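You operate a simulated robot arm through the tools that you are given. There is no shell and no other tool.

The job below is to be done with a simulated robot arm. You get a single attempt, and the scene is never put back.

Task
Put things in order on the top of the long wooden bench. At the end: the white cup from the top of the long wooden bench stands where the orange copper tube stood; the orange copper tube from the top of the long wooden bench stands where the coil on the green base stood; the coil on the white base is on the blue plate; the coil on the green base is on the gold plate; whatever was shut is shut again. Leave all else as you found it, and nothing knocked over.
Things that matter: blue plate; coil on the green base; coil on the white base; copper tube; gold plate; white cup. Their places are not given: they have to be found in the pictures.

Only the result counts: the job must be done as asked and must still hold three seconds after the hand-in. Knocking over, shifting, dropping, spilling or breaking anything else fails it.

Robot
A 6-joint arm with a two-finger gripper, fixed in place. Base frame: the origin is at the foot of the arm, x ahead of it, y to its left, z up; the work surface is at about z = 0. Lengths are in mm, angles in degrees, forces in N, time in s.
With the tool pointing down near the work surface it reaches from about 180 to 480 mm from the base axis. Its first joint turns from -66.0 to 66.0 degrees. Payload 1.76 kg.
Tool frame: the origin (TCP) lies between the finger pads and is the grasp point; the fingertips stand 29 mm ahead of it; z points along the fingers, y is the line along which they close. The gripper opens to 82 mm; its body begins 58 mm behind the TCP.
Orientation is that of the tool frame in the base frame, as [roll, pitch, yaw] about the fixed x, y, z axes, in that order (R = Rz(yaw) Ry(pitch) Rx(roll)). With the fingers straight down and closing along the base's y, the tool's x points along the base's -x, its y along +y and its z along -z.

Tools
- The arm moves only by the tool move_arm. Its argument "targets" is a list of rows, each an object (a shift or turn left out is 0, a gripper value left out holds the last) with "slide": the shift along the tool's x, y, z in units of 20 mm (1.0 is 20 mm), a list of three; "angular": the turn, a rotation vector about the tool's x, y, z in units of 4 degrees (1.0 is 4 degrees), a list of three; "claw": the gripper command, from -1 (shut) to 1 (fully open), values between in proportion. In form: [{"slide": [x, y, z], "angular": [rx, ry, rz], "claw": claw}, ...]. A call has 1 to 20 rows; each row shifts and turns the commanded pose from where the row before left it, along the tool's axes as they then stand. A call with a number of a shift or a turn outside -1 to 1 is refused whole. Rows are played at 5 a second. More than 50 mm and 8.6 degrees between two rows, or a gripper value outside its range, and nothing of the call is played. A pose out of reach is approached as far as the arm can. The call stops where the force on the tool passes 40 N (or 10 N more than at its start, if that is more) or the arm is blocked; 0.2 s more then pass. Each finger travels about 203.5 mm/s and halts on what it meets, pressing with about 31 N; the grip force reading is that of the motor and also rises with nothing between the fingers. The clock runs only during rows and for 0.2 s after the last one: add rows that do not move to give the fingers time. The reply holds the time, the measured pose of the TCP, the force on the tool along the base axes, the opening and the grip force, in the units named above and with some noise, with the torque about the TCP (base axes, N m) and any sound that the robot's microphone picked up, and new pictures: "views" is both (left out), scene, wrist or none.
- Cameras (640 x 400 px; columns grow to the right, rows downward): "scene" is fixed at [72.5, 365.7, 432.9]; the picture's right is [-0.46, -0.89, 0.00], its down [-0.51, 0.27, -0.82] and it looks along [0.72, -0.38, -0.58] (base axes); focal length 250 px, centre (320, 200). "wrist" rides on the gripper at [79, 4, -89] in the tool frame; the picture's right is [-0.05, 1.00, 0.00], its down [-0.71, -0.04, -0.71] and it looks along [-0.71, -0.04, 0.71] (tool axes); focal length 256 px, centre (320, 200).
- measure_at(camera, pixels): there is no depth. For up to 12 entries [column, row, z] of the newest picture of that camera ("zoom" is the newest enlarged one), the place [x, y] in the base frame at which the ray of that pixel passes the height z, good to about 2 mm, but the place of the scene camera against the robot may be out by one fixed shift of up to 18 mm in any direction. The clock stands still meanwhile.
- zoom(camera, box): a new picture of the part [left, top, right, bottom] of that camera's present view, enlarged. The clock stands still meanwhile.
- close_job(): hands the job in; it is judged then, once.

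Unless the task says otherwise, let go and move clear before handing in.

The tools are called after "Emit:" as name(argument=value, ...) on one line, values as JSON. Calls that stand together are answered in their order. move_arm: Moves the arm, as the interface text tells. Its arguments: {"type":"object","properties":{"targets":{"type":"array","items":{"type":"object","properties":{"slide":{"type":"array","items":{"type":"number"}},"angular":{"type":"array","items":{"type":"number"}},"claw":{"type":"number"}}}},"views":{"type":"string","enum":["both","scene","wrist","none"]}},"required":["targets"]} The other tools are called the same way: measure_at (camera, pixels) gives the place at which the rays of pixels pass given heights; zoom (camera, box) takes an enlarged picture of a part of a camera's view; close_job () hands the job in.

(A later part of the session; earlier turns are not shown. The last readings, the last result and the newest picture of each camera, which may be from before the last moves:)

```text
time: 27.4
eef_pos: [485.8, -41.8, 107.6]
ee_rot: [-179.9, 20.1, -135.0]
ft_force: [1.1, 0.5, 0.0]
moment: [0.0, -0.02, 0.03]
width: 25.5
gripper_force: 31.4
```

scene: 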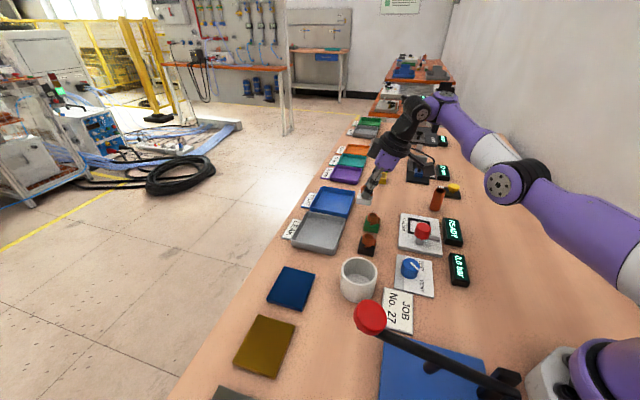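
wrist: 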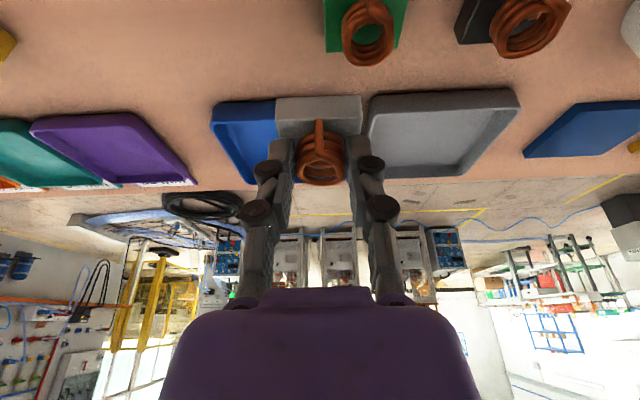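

All rows were followed this time, at (486,-42,108). Now I'll go outward and down to about (497,-41,60) over the white coil's old, empty spot.

Emit:
move_arm(targets=[{"slide": [-0.045, -0.18, 0.485]}, {"slide": [-0.045, -0.18, 0.485]}, {"slide": [0.171, 0, 0.47]}, {"slide": [0.171, 0, 0.47]}, {"slide": [0.171, 0, 0.47]}, {"slide": [0, 0, 0]}], views="both")

```text
time: 28.8
eef_pos: [496.7, -40.1, 59.5]
ee_rot: [179.9, 19.8, -135.1]
ft_force: [0.4, -0.3, -1.1]
moment: [0.0, 0.03, 0.03]
width: 25.6
gripper_force: 30.4
```

scene: 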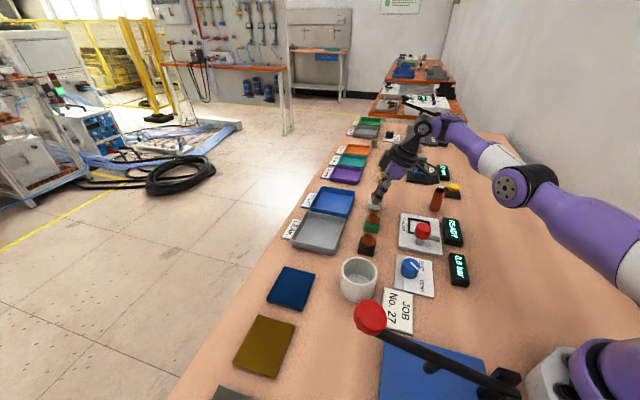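
wrist: 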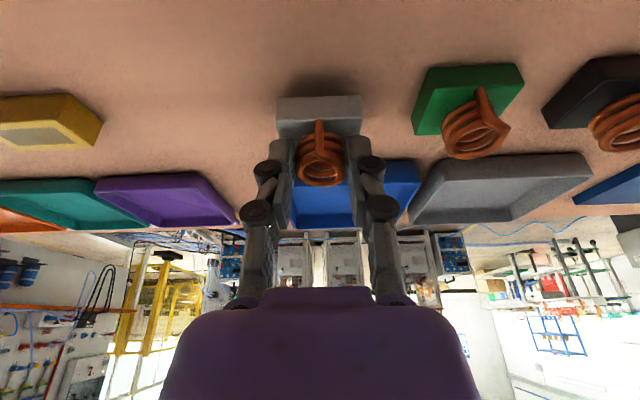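

All rows were followed but the elbow in the picture (525,187) is still low. I'll rise to the reach boundary, push outward until the arm is straight, then go down so the elbow folds upward.

Emit:
move_arm(targets=[{"slide": [-0.24, 0, -0.658]}, {"slide": [-0.24, 0, -0.658]}, {"slide": [-0.4, -0.425, 0.145]}, {"slide": [-0.4, -0.425, 0.145]}, {"slide": [0.3, 0, 0.82]}, {"slide": [0.137, 0, 0.376]}, {"slide": [0, 0, 0]}], views="both")

```text
time: 30.4
eef_pos: [496.4, -39.9, 63.0]
ee_rot: [179.9, 20.0, -135.0]
ft_force: [0.8, 0.4, 0.3]
moment: [-0.01, 0.01, 0.0]
width: 25.5
gripper_force: 30.4
out of reach, approached as far as the arm can: row 3, 4
```

scene: 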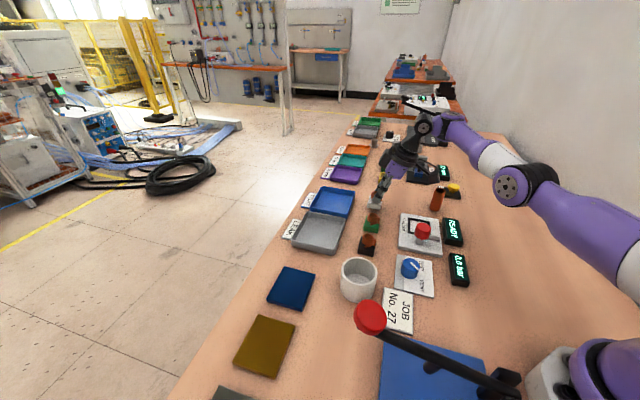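
wrist: 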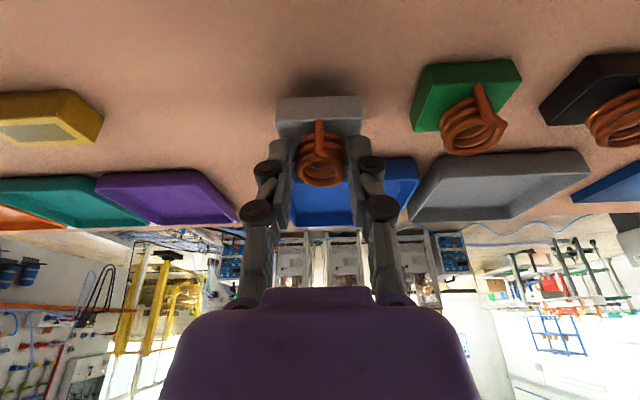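

Still elbow-down. Before trying a stronger outward-and-down push, I'll check how close the blue tray's near edge is to the held block.

Emit:
measure_at(camera="wrist", pixels=[[395, 157, 0], [395, 157, 15], [412, 158, 0], [412, 158, 15], [236, 222, 15], [440, 153, 15], [425, 62, 0], [518, 60, 0]])

Emit:
zoom(camera="wrist", box=[210, 70, 530, 270])

Emit:
zoom(camera="scene", box=[300, 160, 420, 260])

```text
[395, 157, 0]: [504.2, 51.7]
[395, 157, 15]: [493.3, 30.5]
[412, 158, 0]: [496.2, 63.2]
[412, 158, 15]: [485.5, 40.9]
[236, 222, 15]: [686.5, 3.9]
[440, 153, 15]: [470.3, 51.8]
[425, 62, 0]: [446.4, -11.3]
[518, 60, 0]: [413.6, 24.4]
```

```text
2.00 times, centred on (370, 170) of wrist
```

zoom: 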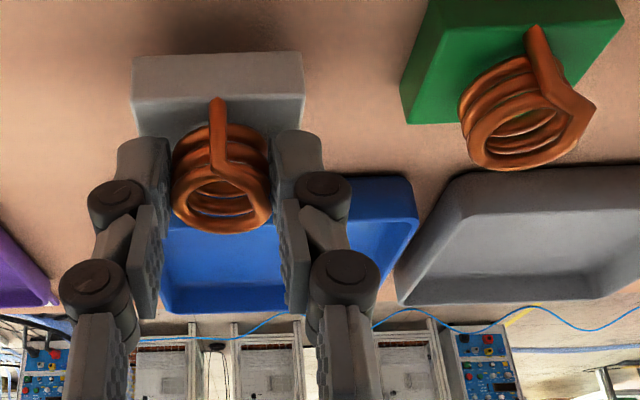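

```text
4.00 times, centred on (360, 210) of scene
```

zoom: 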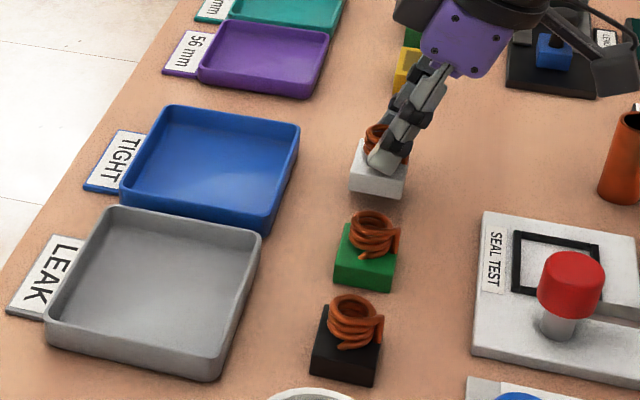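

There is at least 25 mm between the block's back edge and the tray, so a modest outward push is safe. I'll rise, then move outward and down together along the reach boundary.

Emit:
move_arm(targets=[{"slide": [-0.274, 0, -0.752]}, {"slide": [-0.274, 0, -0.752]}, {"slide": [-0.4, -0.425, 0.145]}, {"slide": [-0.127, -0.354, 0.685]}, {"slide": [-0.127, -0.354, 0.685]}, {"slide": [-0.127, -0.354, 0.685]}, {"slide": [0, 0, 0]}], views="scene")

```text
time: 32.0
eef_pos: [499.7, -43.0, 71.2]
ee_rot: [180.0, 20.0, -135.0]
ft_force: [0.2, 0.1, -0.1]
moment: [-0.01, 0.03, 0.01]
width: 25.3
gripper_force: 31.0
out of reach, approached as far as the arm can: row 3, 4, 5, 6
```

scene: 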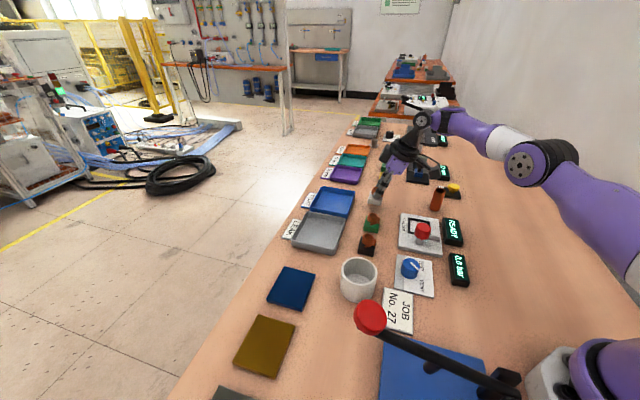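

The elbow has come up (now at (525,163)), with the arm about straight at (500,-43,71). I'll do two more outward-and-down rows and then try backing off inward.

Emit:
move_arm(targets=[{"slide": [-0.127, -0.354, 0.685]}, {"slide": [0.02, -0.2, 0.6]}, {"slide": [0, 0, 0]}], views="scene")

```text
time: 32.8
eef_pos: [503.4, -52.0, 46.5]
ee_rot: [-179.6, 20.4, -134.8]
ft_force: [0.3, 7.4, 25.1]
moment: [0.41, -0.18, 0.1]
width: 25.8
gripper_force: 31.0
out of reach, approached as far as the arm can: row 1, 2
```

scene: 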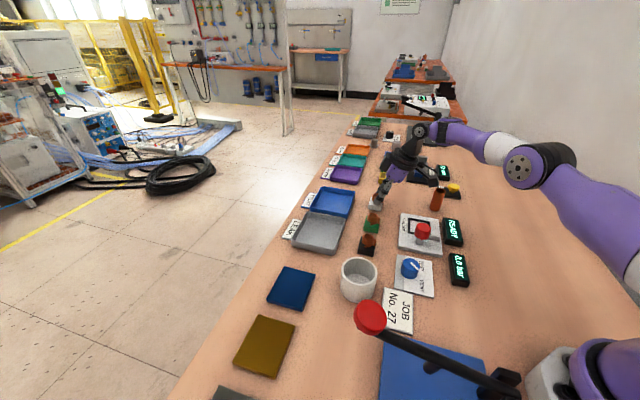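

The block touched the bench at z=46.5 (25 N). I'll lift a few millimetres and pull inward right away.

Emit:
move_arm(targets=[{"slide": [0.1, 0.177, -0.25]}, {"slide": [0.1, 0.177, -0.25]}, {"slide": [0.2, 0.25, -0.2]}, {"slide": [0, 0, 0]}], views="both")

```text
time: 33.8
eef_pos: [484.7, -53.3, 54.1]
ee_rot: [180.0, 20.0, -135.1]
ft_force: [0.6, 0.0, -0.2]
moment: [0.0, 0.0, 0.0]
width: 25.6
gripper_force: 31.0
```

scene: 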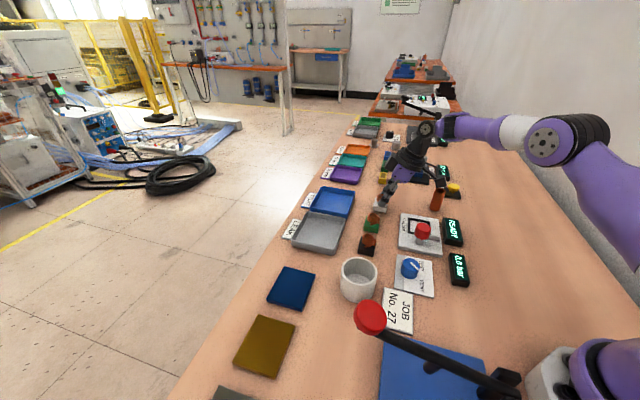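
wrist: 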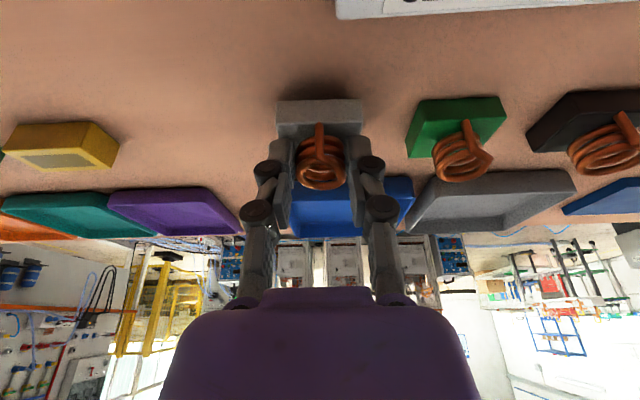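

The elbow is up again (550,140) and the arm follows inward motion, with the coil still held at 25.6 mm. I'll pull back toward the robot while rising to about z=120.

Emit:
move_arm(targets=[{"slide": [0.376, 0, -0.722]}, {"slide": [0.376, 0, -0.722]}, {"slide": [0.376, 0, -0.722]}, {"slide": [0.376, 0, -0.722]}, {"slide": [0.376, 0, -0.722]}, {"slide": [0.376, 0, -0.722]}, {"slide": [0, 0, 0]}], views="both")

```text
time: 35.4
eef_pos: [433.7, -103.3, 122.1]
ee_rot: [-179.9, 20.0, -135.1]
ft_force: [-0.5, 0.1, -0.3]
moment: [0.03, 0.03, 0.03]
width: 25.8
gripper_force: 30.8
```

scene: 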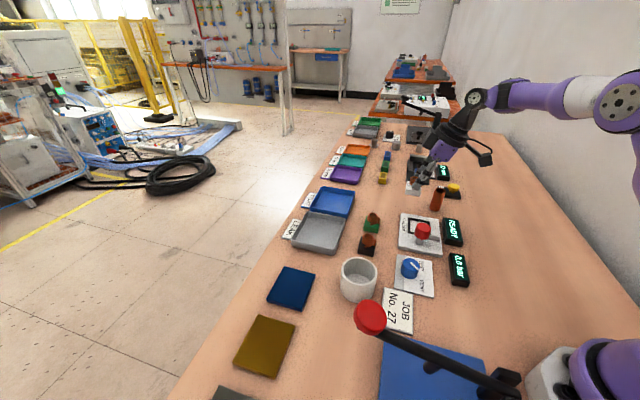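
wrist: 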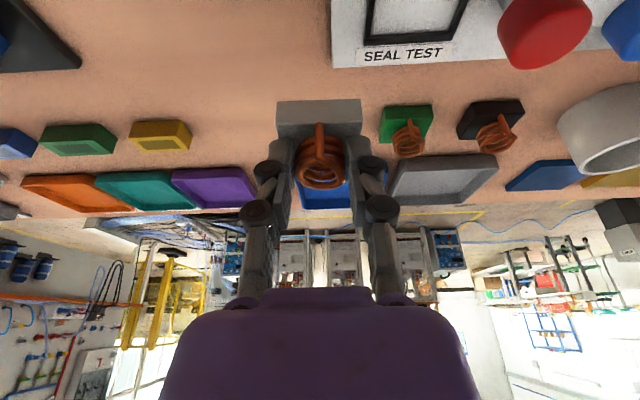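

The arm is free and the coil is held at (434,-103,122). I'll travel to above the blue plate in two stages at about z=145, keeping the block over 75 mm above the bench.

Emit:
move_arm(targets=[{"slide": [-0.6, 0.5, 0.0]}, {"slide": [-0.6, 0.918, 0.1]}, {"slide": [-0.6, 0.918, 0.1]}, {"slide": [-0.6, 0.918, 0.146]}, {"slide": [-0.6, 0.918, 0.146]}, {"slide": [-0.6, 0.918, 0.146]}, {"slide": [-0.6, 0.918, 0.146]}, {"slide": [-0.6, 0.918, 0.146]}, {"slide": [-0.6, 0.918, 0.146]}, {"slide": [0, 0, 0]}], views="both")

```text
time: 37.6
eef_pos: [398.8, 85.1, 136.6]
ee_rot: [179.9, 19.9, -135.0]
ft_force: [0.2, -1.0, -0.7]
moment: [0.0, 0.03, -0.02]
width: 25.6
gripper_force: 30.6
```

scene: 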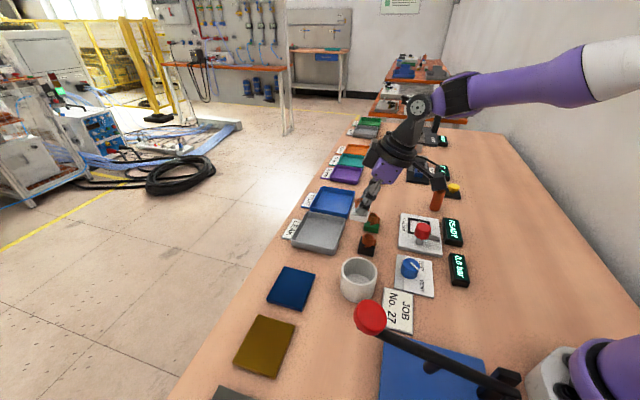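
wrist: 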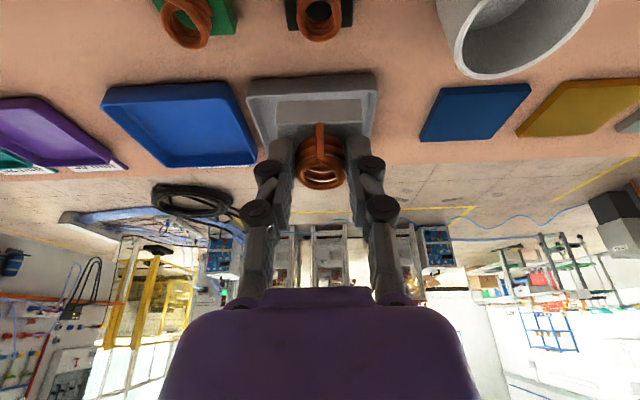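

The coil is still held at (399,85,137) and the blue plate appears at wrist (475,112). I'll measure both plates' corners and the cup from here.

Emit:
zoom(camera="wrist", box=[400, 0, 640, 150])

Emit:
measure_at(camera="wrist", pixels=[[442, 87, 0], [531, 84, 0], [421, 141, 5], [505, 138, 5], [442, 92, 5], [531, 87, 5], [560, 85, 0], [518, 136, 5], [480, 78, 55], [437, 10, 55], [596, 10, 55], [452, 48, 55]])

```text
2.67 times, centred on (520, 75) of wrist
```

zoom: 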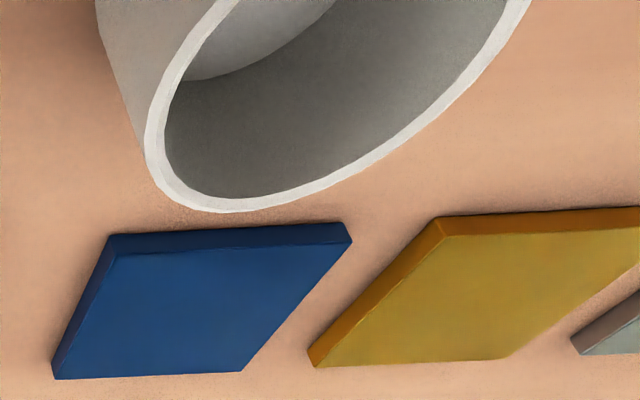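

```text
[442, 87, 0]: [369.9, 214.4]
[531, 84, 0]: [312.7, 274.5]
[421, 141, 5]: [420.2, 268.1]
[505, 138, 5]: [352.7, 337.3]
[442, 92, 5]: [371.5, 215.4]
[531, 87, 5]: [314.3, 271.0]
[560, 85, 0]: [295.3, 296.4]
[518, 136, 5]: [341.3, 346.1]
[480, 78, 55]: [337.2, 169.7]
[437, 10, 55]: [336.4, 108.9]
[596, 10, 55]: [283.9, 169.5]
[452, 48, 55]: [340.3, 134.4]
```

The blue plate centre works out at about (366.5,270.5), top near z=5. I'll continue to above it, keeping the height.

Emit:
move_arm(targets=[{"slide": [-0.531, 0.8556, 0.173]}, {"slide": [-0.531, 0.8556, 0.173]}, {"slide": [-0.531, 0.8556, 0.173]}, {"slide": [-0.531, 0.8556, 0.173]}, {"slide": [-0.531, 0.8556, 0.173]}, {"slide": [-0.531, 0.8556, 0.173]}, {"slide": [-0.531, 0.8556, 0.173]}, {"slide": [-0.531, 0.8556, 0.173]}, {"slide": [-0.531, 0.8556, 0.173]}, {"slide": [0, 0, 0]}, {"slide": [0, 0, 0]}], views="both")

```text
time: 40.0
eef_pos: [362.1, 264.8, 140.7]
ee_rot: [-180.0, 20.0, -135.0]
ft_force: [0.0, 0.5, -1.4]
moment: [-0.02, -0.02, 0.0]
width: 25.4
gripper_force: 31.4
```

scene: 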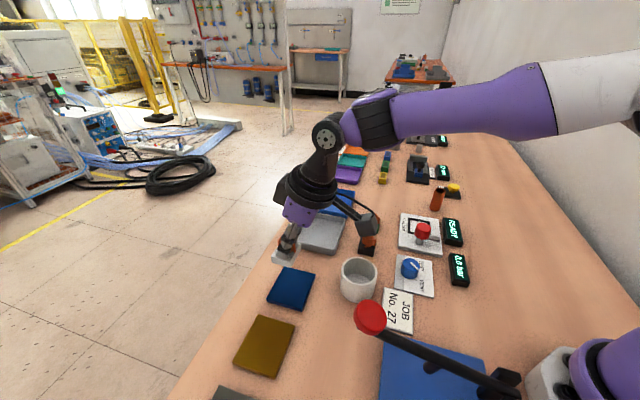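
wrist: 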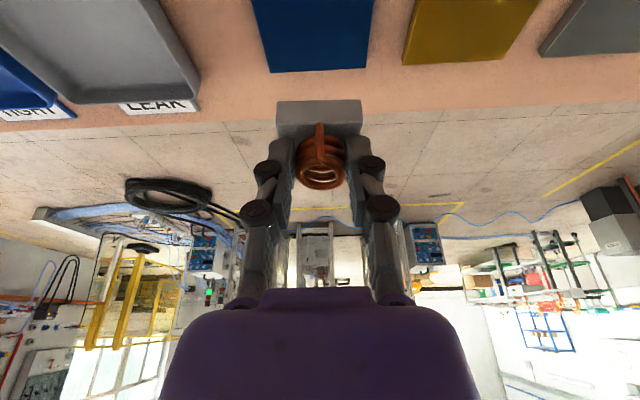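

The hand is over the plate at (362,265,141). I'll check the plate's far corners from this view and then descend straight down in steps.

Emit:
measure_at(camera="wrist", pixels=[[271, 72, 5], [367, 67, 5], [252, 2, 5], [374, 2, 5], [405, 64, 5], [506, 60, 5], [542, 5, 5]])

Emit:
move_arm(targets=[{"slide": [0.274, 0, 0.752]}, {"slide": [0.274, 0, 0.752]}, {"slide": [0.274, 0, 0.752]}, {"slide": [0.24, 0, 0.658]}, {"slide": [0, 0, 0]}, {"slide": [0, 0, 0]}], views="both")

```text
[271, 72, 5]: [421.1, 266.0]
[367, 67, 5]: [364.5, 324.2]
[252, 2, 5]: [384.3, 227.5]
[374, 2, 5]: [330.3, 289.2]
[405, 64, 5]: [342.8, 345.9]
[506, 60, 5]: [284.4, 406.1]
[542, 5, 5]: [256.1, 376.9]
```

```text
time: 41.4
eef_pos: [361.1, 265.6, 78.8]
ee_rot: [180.0, 20.0, -135.0]
ft_force: [-1.1, -0.3, -0.4]
moment: [-0.06, 0.04, 0.01]
width: 25.3
gripper_force: 30.7
```

scene: 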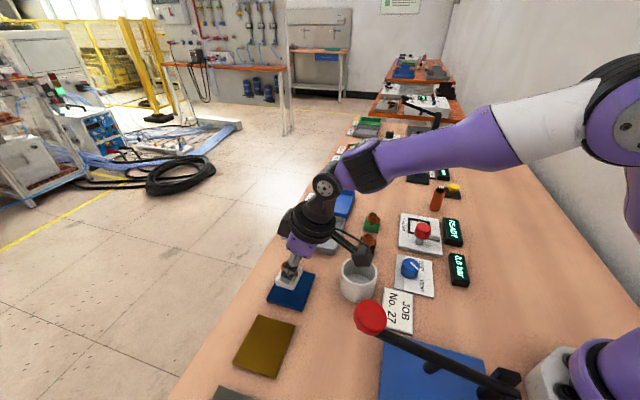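
wrist: 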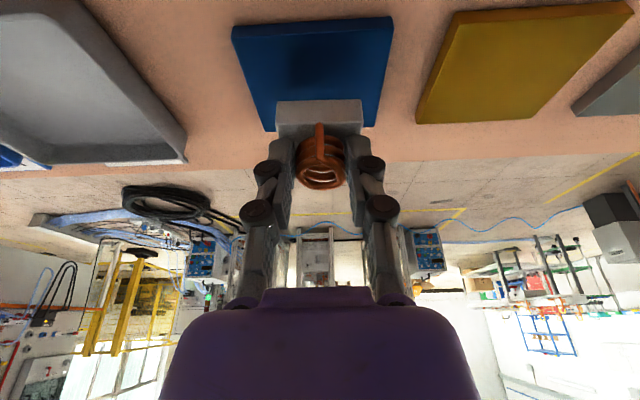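

The block is centred over the blue plate with TCP at (361,266,79); the plate centre is about (367,269.5). I'll go down to about z=55 and then feel for contact in small steps.

Emit:
move_arm(targets=[{"slide": [0.205, 0, 0.564]}, {"slide": [0.171, 0, 0.47]}, {"slide": [0, 0, 0]}], views="both")

Emit:
zoom(camera="scene", box=[240, 210, 400, 320])

```text
time: 42.2
eef_pos: [362.1, 266.1, 56.3]
ee_rot: [-180.0, 20.0, -135.0]
ft_force: [0.0, -0.2, 0.1]
moment: [-0.02, 0.0, 0.0]
width: 25.5
gripper_force: 30.6
```

scene: 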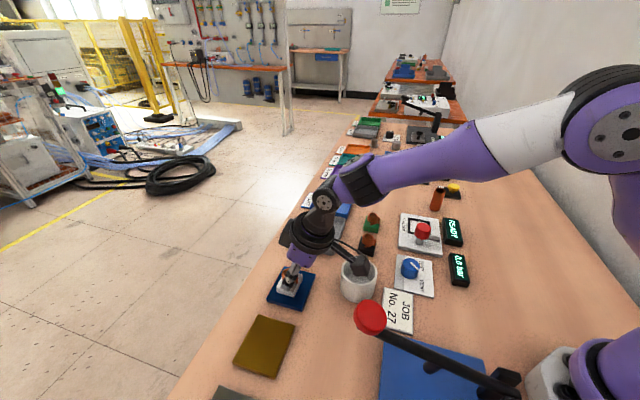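
wrist: 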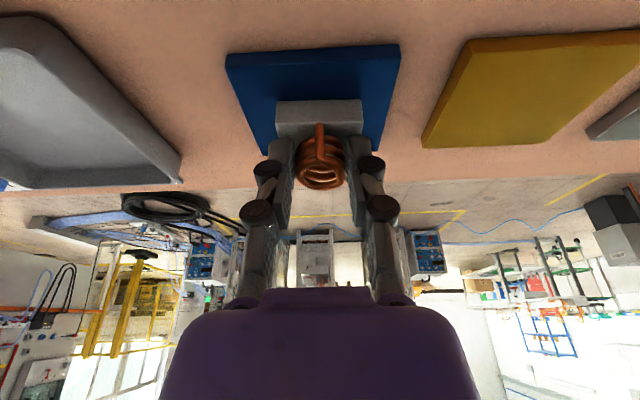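

```text
3.64 times, centred on (320, 265) of scene
```

zoom: 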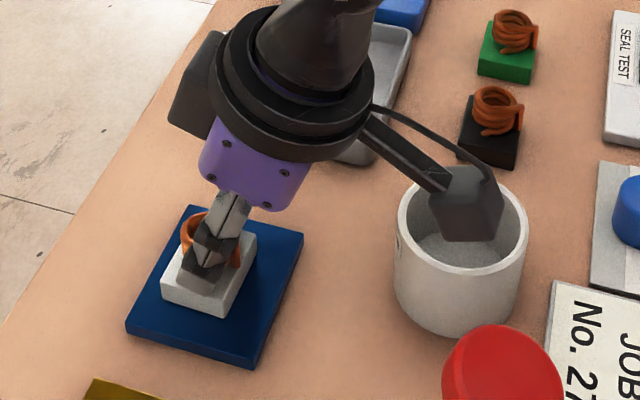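

The block is just above the plate, and the camera housing is still well above the cup rim. I'll descend 3 mm and watch the force.

Emit:
move_arm(targets=[{"slide": [0.0257, 0, 0.0705]}, {"slide": [0.0257, 0, 0.0705]}, {"slide": [0, 0, 0]}], views="none")

Emit:
move_arm(targets=[{"slide": [0.017, 0, 0.047]}, {"slide": [0, 0, 0]}], views="none")

```text
time: 43.0
eef_pos: [362.2, 266.2, 55.2]
ee_rot: [180.0, 20.3, -134.9]
ft_force: [-3.7, -0.9, 25.2]
moment: [0.08, -0.07, -0.02]
width: 25.5
gripper_force: 30.7
```

```text
time: 43.6
eef_pos: [364.2, 266.6, 55.0]
ee_rot: [-179.9, 20.3, -135.0]
ft_force: [-0.4, -0.4, 36.9]
moment: [0.22, -0.22, -0.03]
width: 25.7
gripper_force: 30.7
```

Contact is firm (37 N), so the block is seated on the plate. I'll ease up 2.5 mm to relieve the force before opening.

Emit:
move_arm(targets=[{"slide": [-0.043, 0, -0.117]}, {"slide": [0, 0, 0]}], views="wrist")

```text
time: 44.2
eef_pos: [361.7, 265.0, 54.1]
ee_rot: [-179.9, 20.0, -135.0]
ft_force: [4.4, 4.4, 16.0]
moment: [0.44, -0.5, -0.04]
width: 25.3
gripper_force: 30.9
```

wrist: 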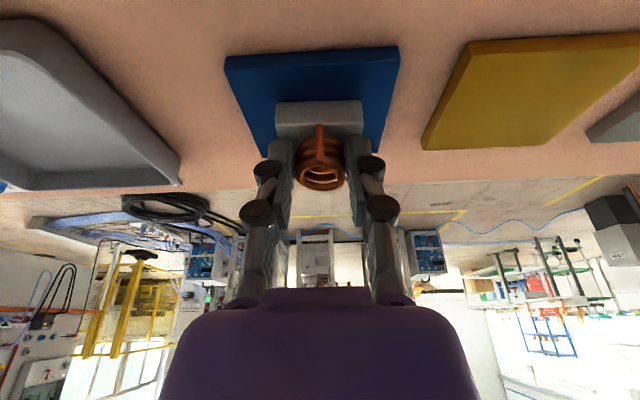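

The force is down to 16 N. I'll rise 1 mm more and open gently to about 50 mm.

Emit:
move_arm(targets=[{"slide": [-0.017, 0, -0.047]}, {"slide": [0, 0, 0]}, {"claw": -0.35}, {"claw": -0.25}, {"claw": -0.1}, {"claw": 0.2}, {"slide": [0, 0, 0]}], views="both")

Emit:
zoom(camera="wrist", box=[210, 40, 430, 220])

```text
time: 45.8
eef_pos: [361.9, 264.8, 56.7]
ee_rot: [179.9, 20.0, -135.0]
ft_force: [-1.1, 0.4, 0.5]
moment: [-0.01, 0.0, 0.0]
width: 49.4
gripper_force: 0.1
```

scene: 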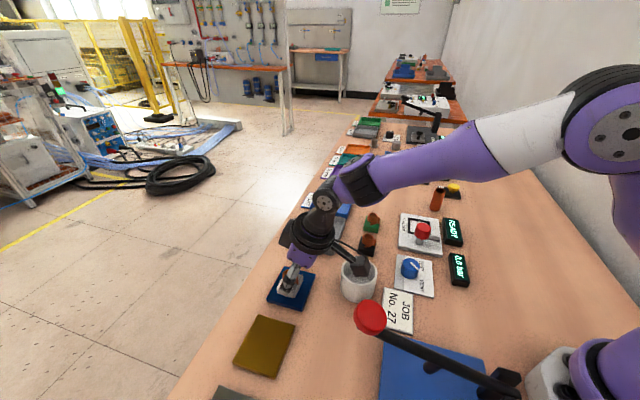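
wrist: 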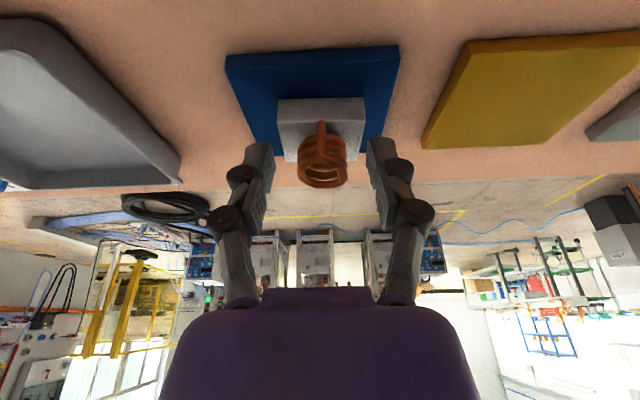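

```text
2.22 times, centred on (320, 130) of wrist
```

zoom: 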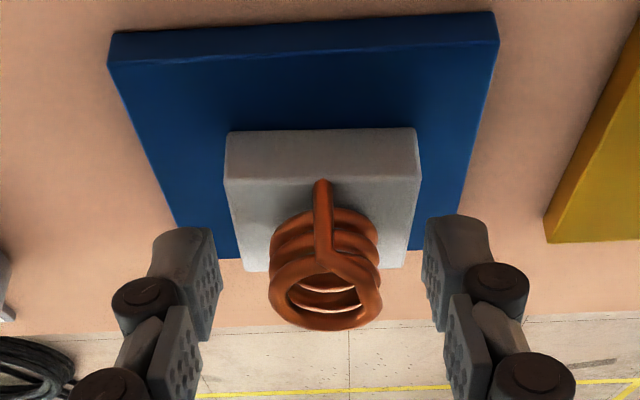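

The coil stands upright on the blue plate and the fingers are clear of it. I'll withdraw along the tool axis and check its placement.

Emit:
move_arm(targets=[{"slide": [0, 0, -0.5]}, {"slide": [0, 0, -0.8]}, {"slide": [0, 0, -0.8]}, {"slide": [0, 0, -0.8]}, {"slide": [0, 0, -0.8]}, {"slide": [0, 0, 0]}], views="both")

Emit:
zoom(camera="scene", box=[240, 210, 400, 320])

Emit:
zoom(camera="wrist", box=[210, 0, 430, 130])

```text
time: 47.2
eef_pos: [343.0, 246.7, 125.5]
ee_rot: [179.9, 20.0, -135.0]
ft_force: [-0.7, -0.4, 0.0]
moment: [0.0, -0.03, 0.03]
width: 48.8
gripper_force: 0.0
```

scene: 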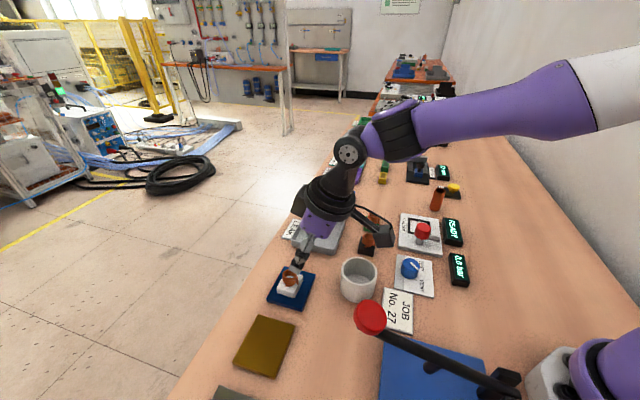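
wrist: 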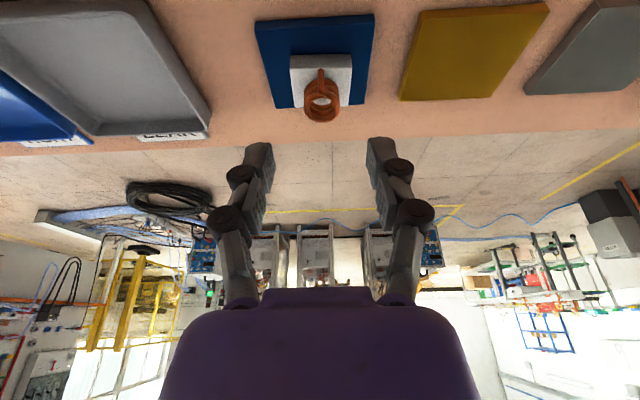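

```text
3.64 times, centred on (320, 265) of scene
```

zoom: 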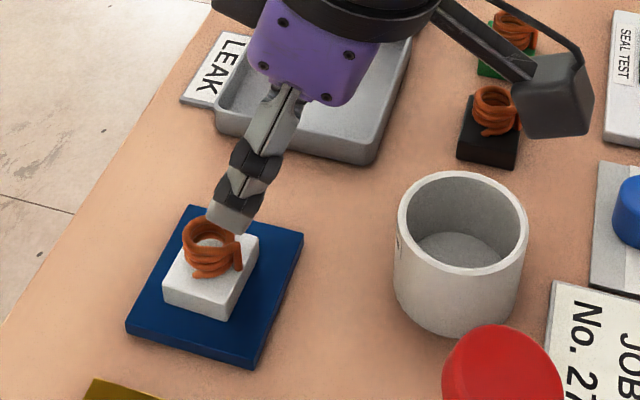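

```text
2.91 times, centred on (320, 65) of wrist
```

zoom: 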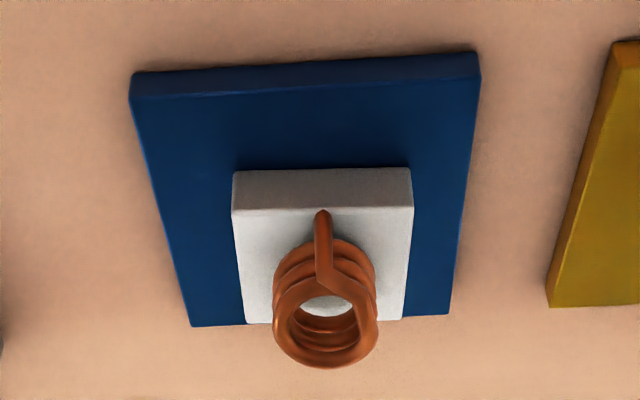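

The white coil sits squarely on the blue plate. Next I'll travel back to a pre-grasp above the green coil, keeping the same 20° tilt, which stays well inside reach there.

Emit:
move_arm(targets=[{"slide": [0.449, -0.893, -0.114], "claw": 0.3}, {"slide": [0.449, -0.893, -0.114]}, {"slide": [0.449, -0.893, -0.114]}, {"slide": [0.449, -0.893, -0.114]}, {"slide": [0.449, -0.893, -0.114]}, {"slide": [0.449, -0.893, -0.114]}, {"slide": [0.449, -0.893, -0.114]}, {"slide": [0.449, -0.893, -0.114]}, {"slide": [0.449, -0.893, -0.114]}, {"slide": [0.449, -0.893, -0.114]}, {"slide": [0.449, -0.893, -0.114]}, {"slide": [0.449, -0.893, -0.114]}, {"slide": [0.449, -0.893, -0.114]}, {"slide": [0, 0, 0]}, {"slide": [0, 0, 0]}], views="both")

Emit:
zoom(camera="wrist", box=[260, 20, 420, 120])

```text
time: 50.4
eef_pos: [423.8, -1.5, 113.7]
ee_rot: [-180.0, 20.0, -135.0]
ft_force: [-0.1, 0.0, 0.4]
moment: [-0.02, -0.01, -0.01]
width: 53.3
gripper_force: 0.1
```

scene: 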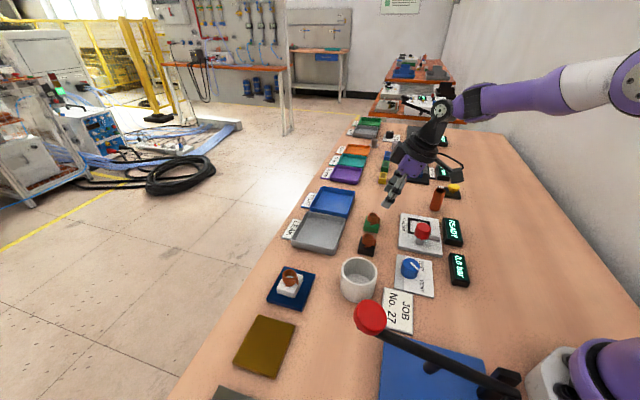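
wrist: 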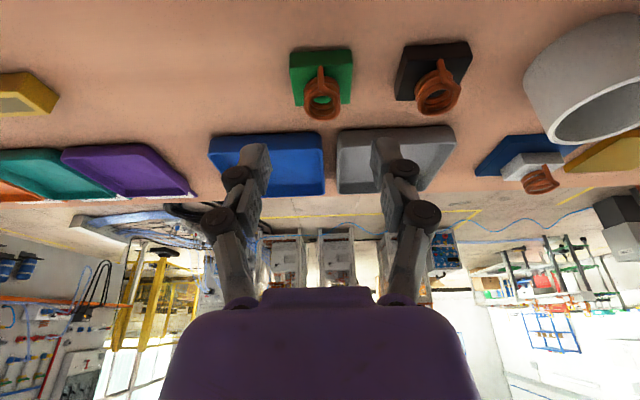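

```text
4.00 times, centred on (340, 70) of wrist
```

zoom: 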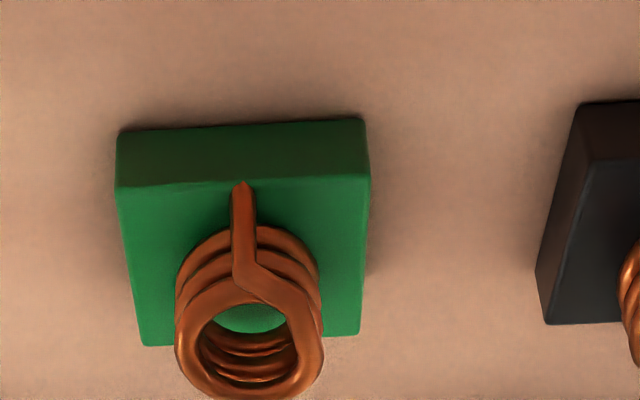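

The hand is at (424,-2,114) with the green coil in view at (322,95). I'll measure its block corners and coil ring.

Emit:
measure_at(camera="wrist", pixels=[[289.25, 67, 14], [352.75, 63.75, 14], [295.75, 106.25, 14], [349.75, 103.5, 14], [289.75, 52.5, 0], [351, 49.25, 0], [322.5, 106.25, 37], [303.75, 106.25, 37], [340.75, 105, 37], [322.5, 106.25, 33]])

```text
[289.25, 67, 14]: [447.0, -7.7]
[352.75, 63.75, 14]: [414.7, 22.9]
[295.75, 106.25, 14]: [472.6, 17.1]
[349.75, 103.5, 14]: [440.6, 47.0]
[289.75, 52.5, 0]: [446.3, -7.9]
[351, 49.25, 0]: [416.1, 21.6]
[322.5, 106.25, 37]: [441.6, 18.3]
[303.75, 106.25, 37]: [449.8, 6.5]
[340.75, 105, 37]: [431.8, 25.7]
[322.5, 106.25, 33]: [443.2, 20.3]
```

The green block is centred at (443.7,19.8), aligned with the fingers. I'll descend 70 mm along the tool axis to straddle its coil just above the block.

Emit:
move_arm(targets=[{"slide": [0.107, 0, 0.6]}, {"slide": [0, 0, 0.8]}, {"slide": [0, 0, 0.8]}, {"slide": [0, 0, 0.7]}, {"slide": [0, 0, 0.58]}, {"slide": [0, 0, 0]}, {"slide": [0, 0, 0]}], views="both")

Emit:
zoom(camera="wrist", box=[210, 70, 430, 220])

```text
time: 52.0
eef_pos: [438.9, 13.3, 46.8]
ee_rot: [-180.0, 20.0, -135.0]
ft_force: [-0.1, 0.0, 1.3]
moment: [-0.03, 0.01, -0.02]
width: 53.3
gripper_force: 0.2
```

scene: 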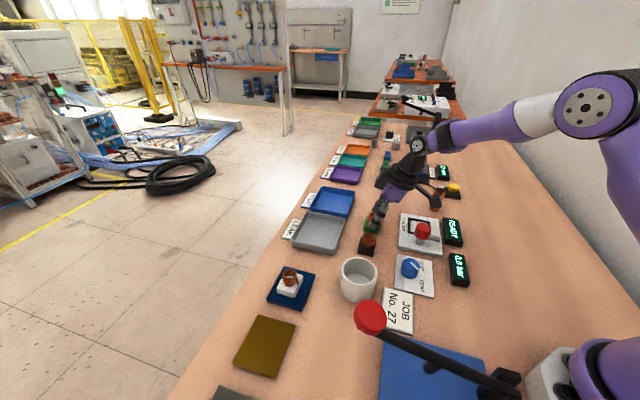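
wrist: 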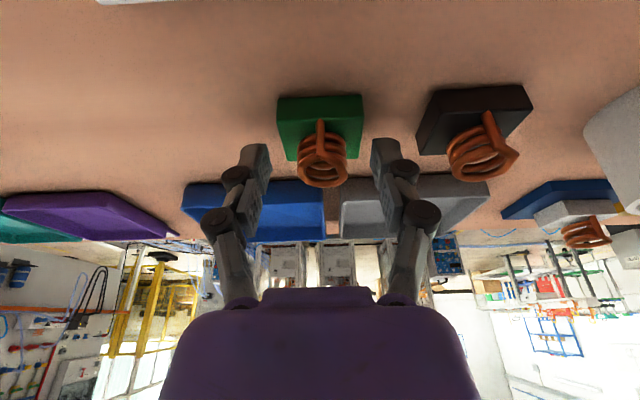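

```text
2.67 times, centred on (320, 145) of wrist
```

zoom: 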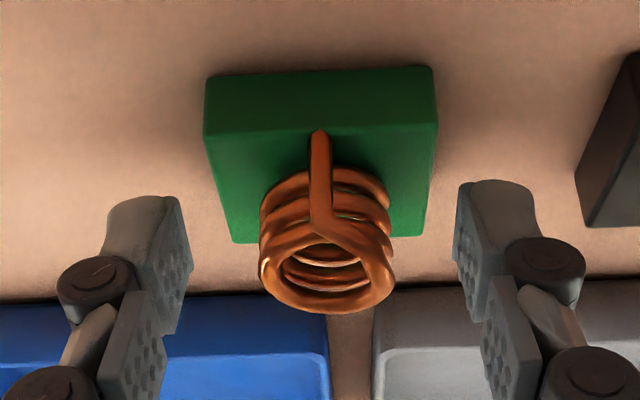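

The view matches the successful white-coil grasp. I'll close gradually and then test with a 6 mm lift.

Emit:
move_arm(targets=[{"claw": 0.1}, {"claw": -0.1}, {"claw": -0.25}, {"claw": -0.33}, {"claw": -0.4}, {"claw": -0.5}, {"claw": -1}, {"slide": [0, 0, 0]}, {"slide": [0, 0, 0]}, {"slide": [-0.0513, 0, -0.141]}, {"slide": [-0.0513, 0, -0.141]}, {"slide": [0, 0, 0]}], views="both")

```text
time: 54.6
eef_pos: [438.6, 13.0, 52.3]
ee_rot: [-179.9, 20.0, -135.0]
ft_force: [0.1, -0.1, 0.8]
moment: [0.0, 0.0, -0.04]
width: 25.5
gripper_force: 30.9
```

scene: 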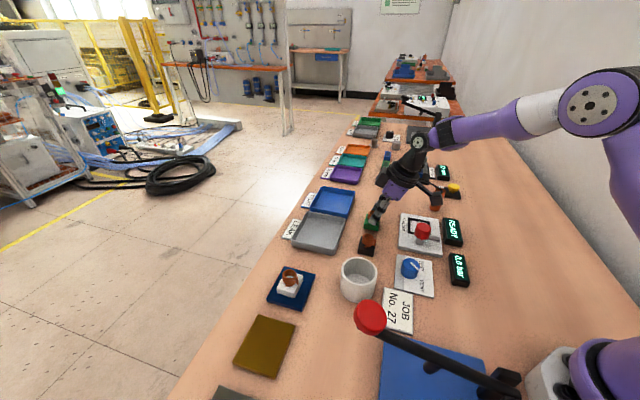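
wrist: 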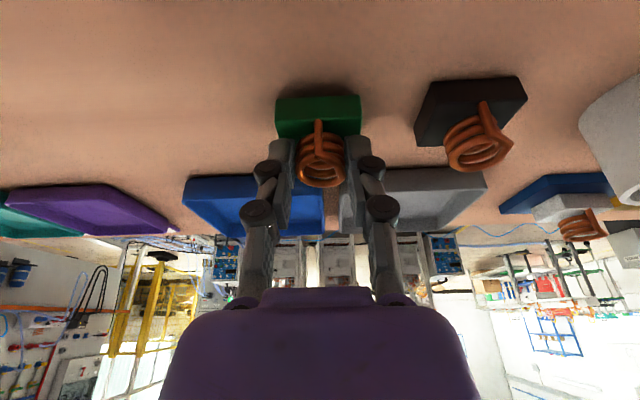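

The green coil is held (25.5 mm). I'll lift while drawing inward, then turn the hand 45° so the wrist camera stays away from the red-knob lever at the gold plate.

Emit:
move_arm(targets=[{"slide": [0.0725, 0, -0.825]}, {"slide": [0.0725, 0, -0.825]}, {"slide": [0.0725, 0, -0.825]}, {"slide": [0.0725, 0, -0.825]}, {"slide": [0.0725, 0, -0.825]}, {"slide": [0.0725, 0, -0.825]}, {"slide": [0, 0, 0]}], views="scene")

Emit:
move_arm(targets=[{"angular": [0.35, 0, 0.961]}, {"angular": [0.35, 0, 0.961]}, {"angular": [0.35, 0, 0.961]}, {"angular": [0.35, 0, 0.961]}, {"angular": [0.35, 0, 0.961]}, {"angular": [0.35, 0, 0.961]}, {"angular": [0.35, 0, 0.961]}, {"angular": [0.35, 0, 0.961]}, {"angular": [0.35, 0, 0.961]}, {"angular": [0.35, 0, 0.961]}, {"angular": [0.35, 0, 0.961]}, {"slide": [0, 0, 0]}], views="both")

```text
time: 56.2
eef_pos: [409.0, -16.1, 143.1]
ee_rot: [-180.0, 20.0, -135.0]
ft_force: [0.3, 0.1, -0.7]
moment: [-0.04, -0.01, -0.03]
width: 25.2
gripper_force: 31.1
```

scene: 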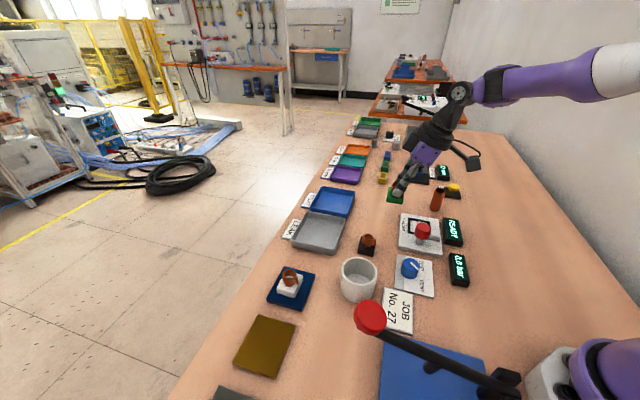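

```text
time: 58.8
eef_pos: [408.5, -16.6, 143.7]
ee_rot: [-180.0, 20.0, 179.9]
ft_force: [-0.5, 0.0, -0.5]
moment: [0.02, 0.02, 0.01]
width: 25.3
gripper_force: 30.7
```

scene: 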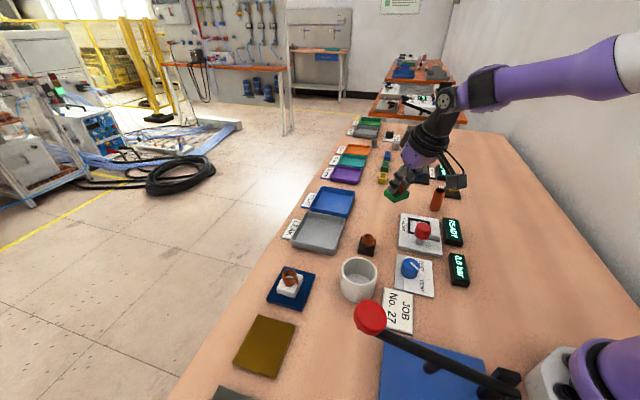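
wrist: 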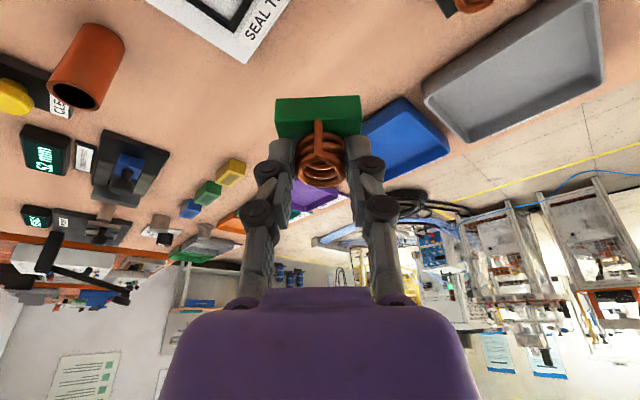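

The hand is turned with the coil still held at (408,-17,144). I'll travel toward the gold plate in two stages at this height.

Emit:
move_arm(targets=[{"slide": [0.318, 0.967, -0.116]}, {"slide": [0.318, 0.967, -0.116]}, {"slide": [0.318, 0.967, -0.116]}, {"slide": [0.318, 0.967, -0.116]}, {"slide": [0.318, 0.967, -0.116]}, {"slide": [0.318, 0.967, -0.116]}, {"slide": [0.318, 0.967, -0.116]}, {"slide": [0.318, 0.967, -0.116]}, {"slide": [0.318, 0.967, -0.116]}, {"slide": [0.318, 0.967, -0.116]}, {"slide": [0, 0, 0]}], views="both")

```text
time: 61.2
eef_pos: [339.9, 176.9, 142.9]
ee_rot: [-179.9, 20.0, 179.9]
ft_force: [-0.7, -0.1, -1.5]
moment: [0.0, 0.04, -0.04]
width: 25.5
gripper_force: 31.5
```

scene: 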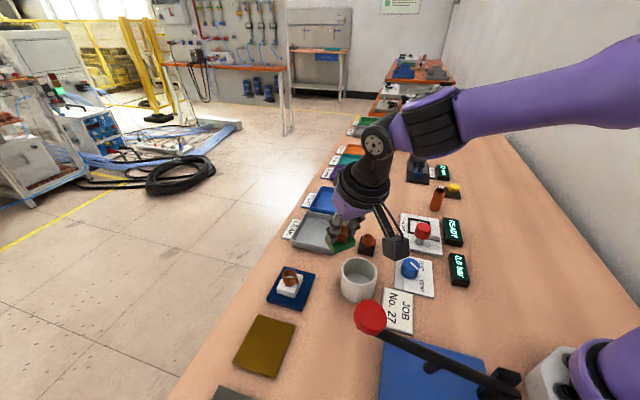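
wrist: 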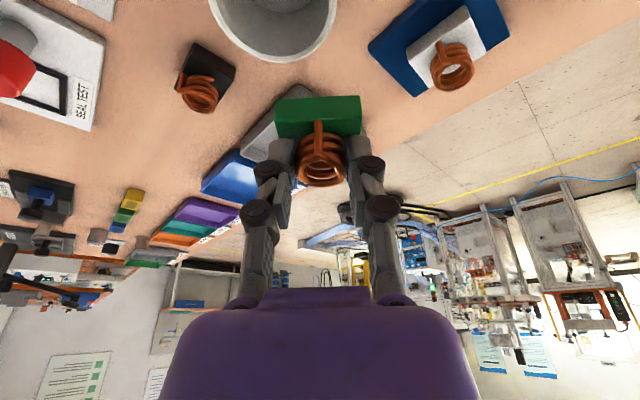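

The coil is still held at (340,177,143). To keep the wrist camera clear of the lever knob, I'll go along +y first and then draw in toward the gold plate.

Emit:
move_arm(targets=[{"slide": [0, 0.879, 0]}, {"slide": [0, 0.879, 0]}, {"slide": [0, 0.879, 0]}, {"slide": [0, 0.879, 0]}, {"slide": [0, 0.879, 0]}, {"slide": [0, 0.879, 0]}, {"slide": [0, 0.879, 0]}, {"slide": [0, 0, 0]}], views="both")

```text
time: 63.0
eef_pos: [340.5, 299.8, 142.4]
ee_rot: [-180.0, 20.0, 180.0]
ft_force: [-0.7, 0.7, -0.4]
moment: [0.0, -0.01, 0.03]
width: 25.3
gripper_force: 30.7
```

scene: 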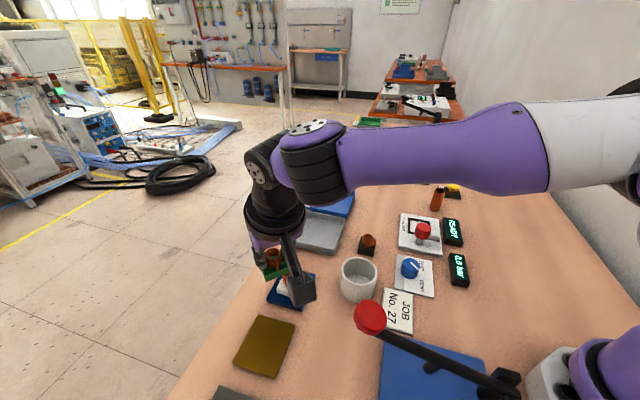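
wrist: 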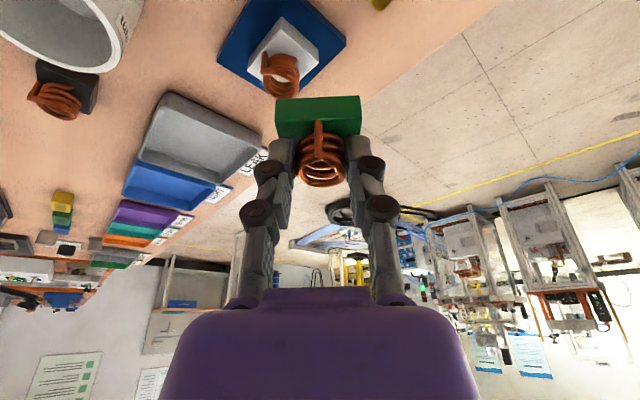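

Everything is clear at (340,300,142). I'll now draw in to (280,351) above the gold plate.

Emit:
move_arm(targets=[{"slide": [0.705, 0.6375, -0.2565]}, {"slide": [0.705, 0.6375, -0.2565]}, {"slide": [0.705, 0.6375, -0.2565]}, {"slide": [0.705, 0.6375, -0.2565]}, {"slide": [0, 0, 0]}, {"slide": [0, 0, 0]}], views="both")

Emit:
zoom(camera="scene", box=[200, 200, 420, 400])

```text
time: 64.4
eef_pos: [281.3, 351.0, 143.0]
ee_rot: [-180.0, 19.9, 179.9]
ft_force: [0.8, -0.4, -0.2]
moment: [0.0, 0.01, -0.01]
width: 25.3
gripper_force: 30.8
```

scene: 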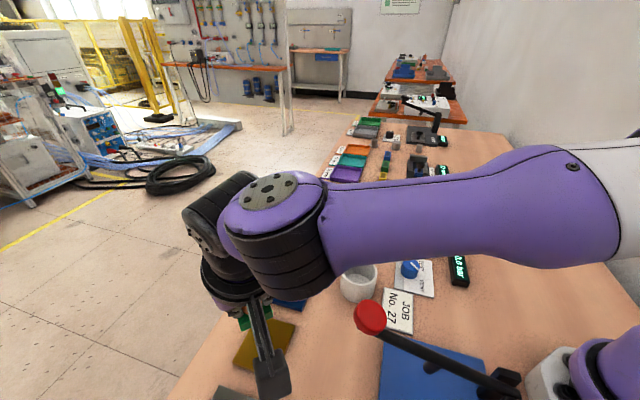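
wrist: 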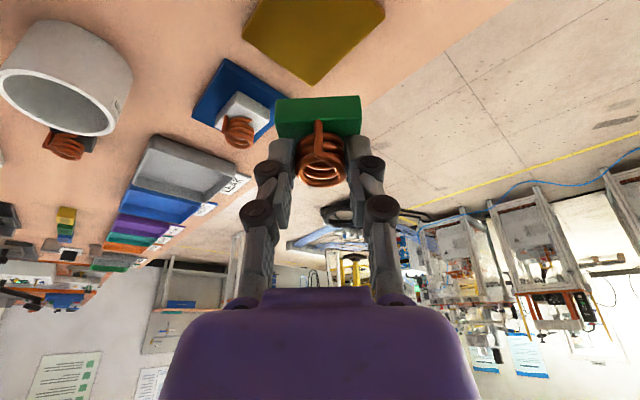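

```text
2.00 times, centred on (310, 300) of scene
```

zoom: 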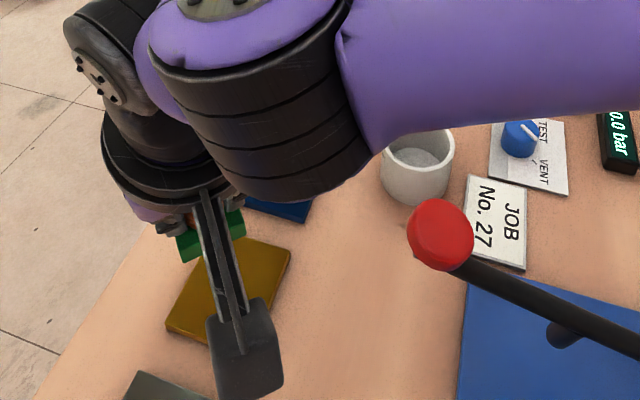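

The hand is above the gold plate, whose far corner shows at wrist (313,85). I'll measure its visible corners.

Emit:
measure_at(camera="wrist", pixels=[[313, 84, 9], [243, 38, 9], [384, 17, 9], [244, 34, 0], [313, 86, 0], [385, 20, 0], [259, 1, 9], [382, 1, 9]])

Emit:
measure_at(camera="scene", pixels=[[295, 324, 9], [233, 365, 9]])

```text
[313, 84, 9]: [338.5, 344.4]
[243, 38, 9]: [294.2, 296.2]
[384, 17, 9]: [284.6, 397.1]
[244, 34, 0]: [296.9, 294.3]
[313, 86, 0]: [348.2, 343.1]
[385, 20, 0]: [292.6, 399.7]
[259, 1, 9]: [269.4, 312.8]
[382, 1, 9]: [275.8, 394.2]
```

```text
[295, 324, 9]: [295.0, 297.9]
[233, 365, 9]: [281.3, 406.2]
```

The gold plate's centre is about (289,350), right under the held block. I'll descend to about z=63.

Emit:
move_arm(targets=[{"slide": [0.274, 0, 0.752]}, {"slide": [0.274, 0, 0.752]}, {"slide": [0.274, 0, 0.752]}, {"slide": [0.274, 0, 0.752]}, {"slide": [0.274, 0, 0.752]}, {"slide": [0, 0, 0]}, {"slide": [0, 0, 0]}], views="both")

Emit:
zoom(camera="wrist", box=[200, 20, 440, 170])

```text
time: 66.0
eef_pos: [280.6, 350.1, 62.8]
ee_rot: [-180.0, 20.0, 180.0]
ft_force: [0.1, 0.3, -0.8]
moment: [0.01, 0.01, 0.04]
width: 25.5
gripper_force: 30.6
```

scene: 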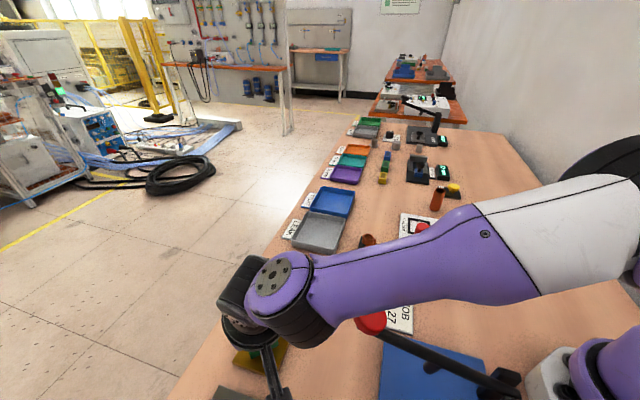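
wrist: 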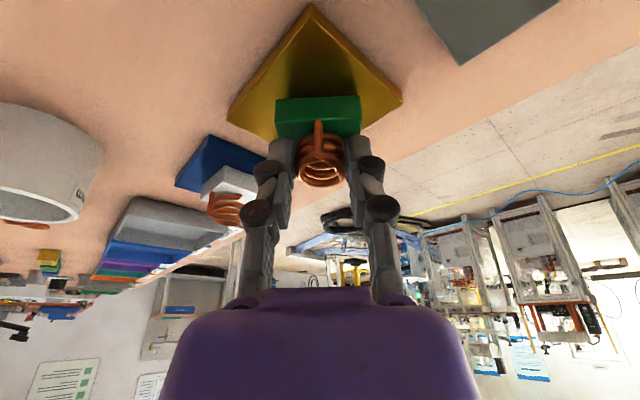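

```text
2.67 times, centred on (320, 95) of wrist
```

zoom: 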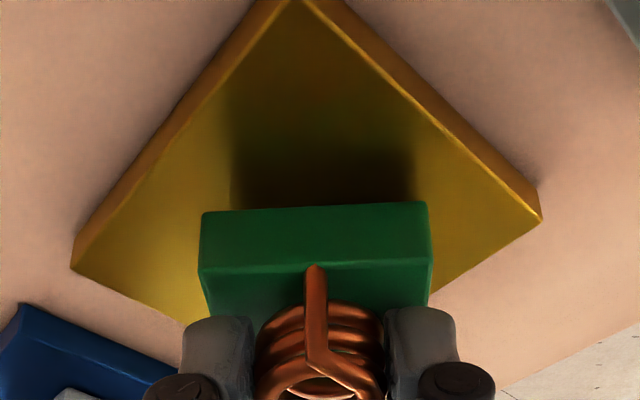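

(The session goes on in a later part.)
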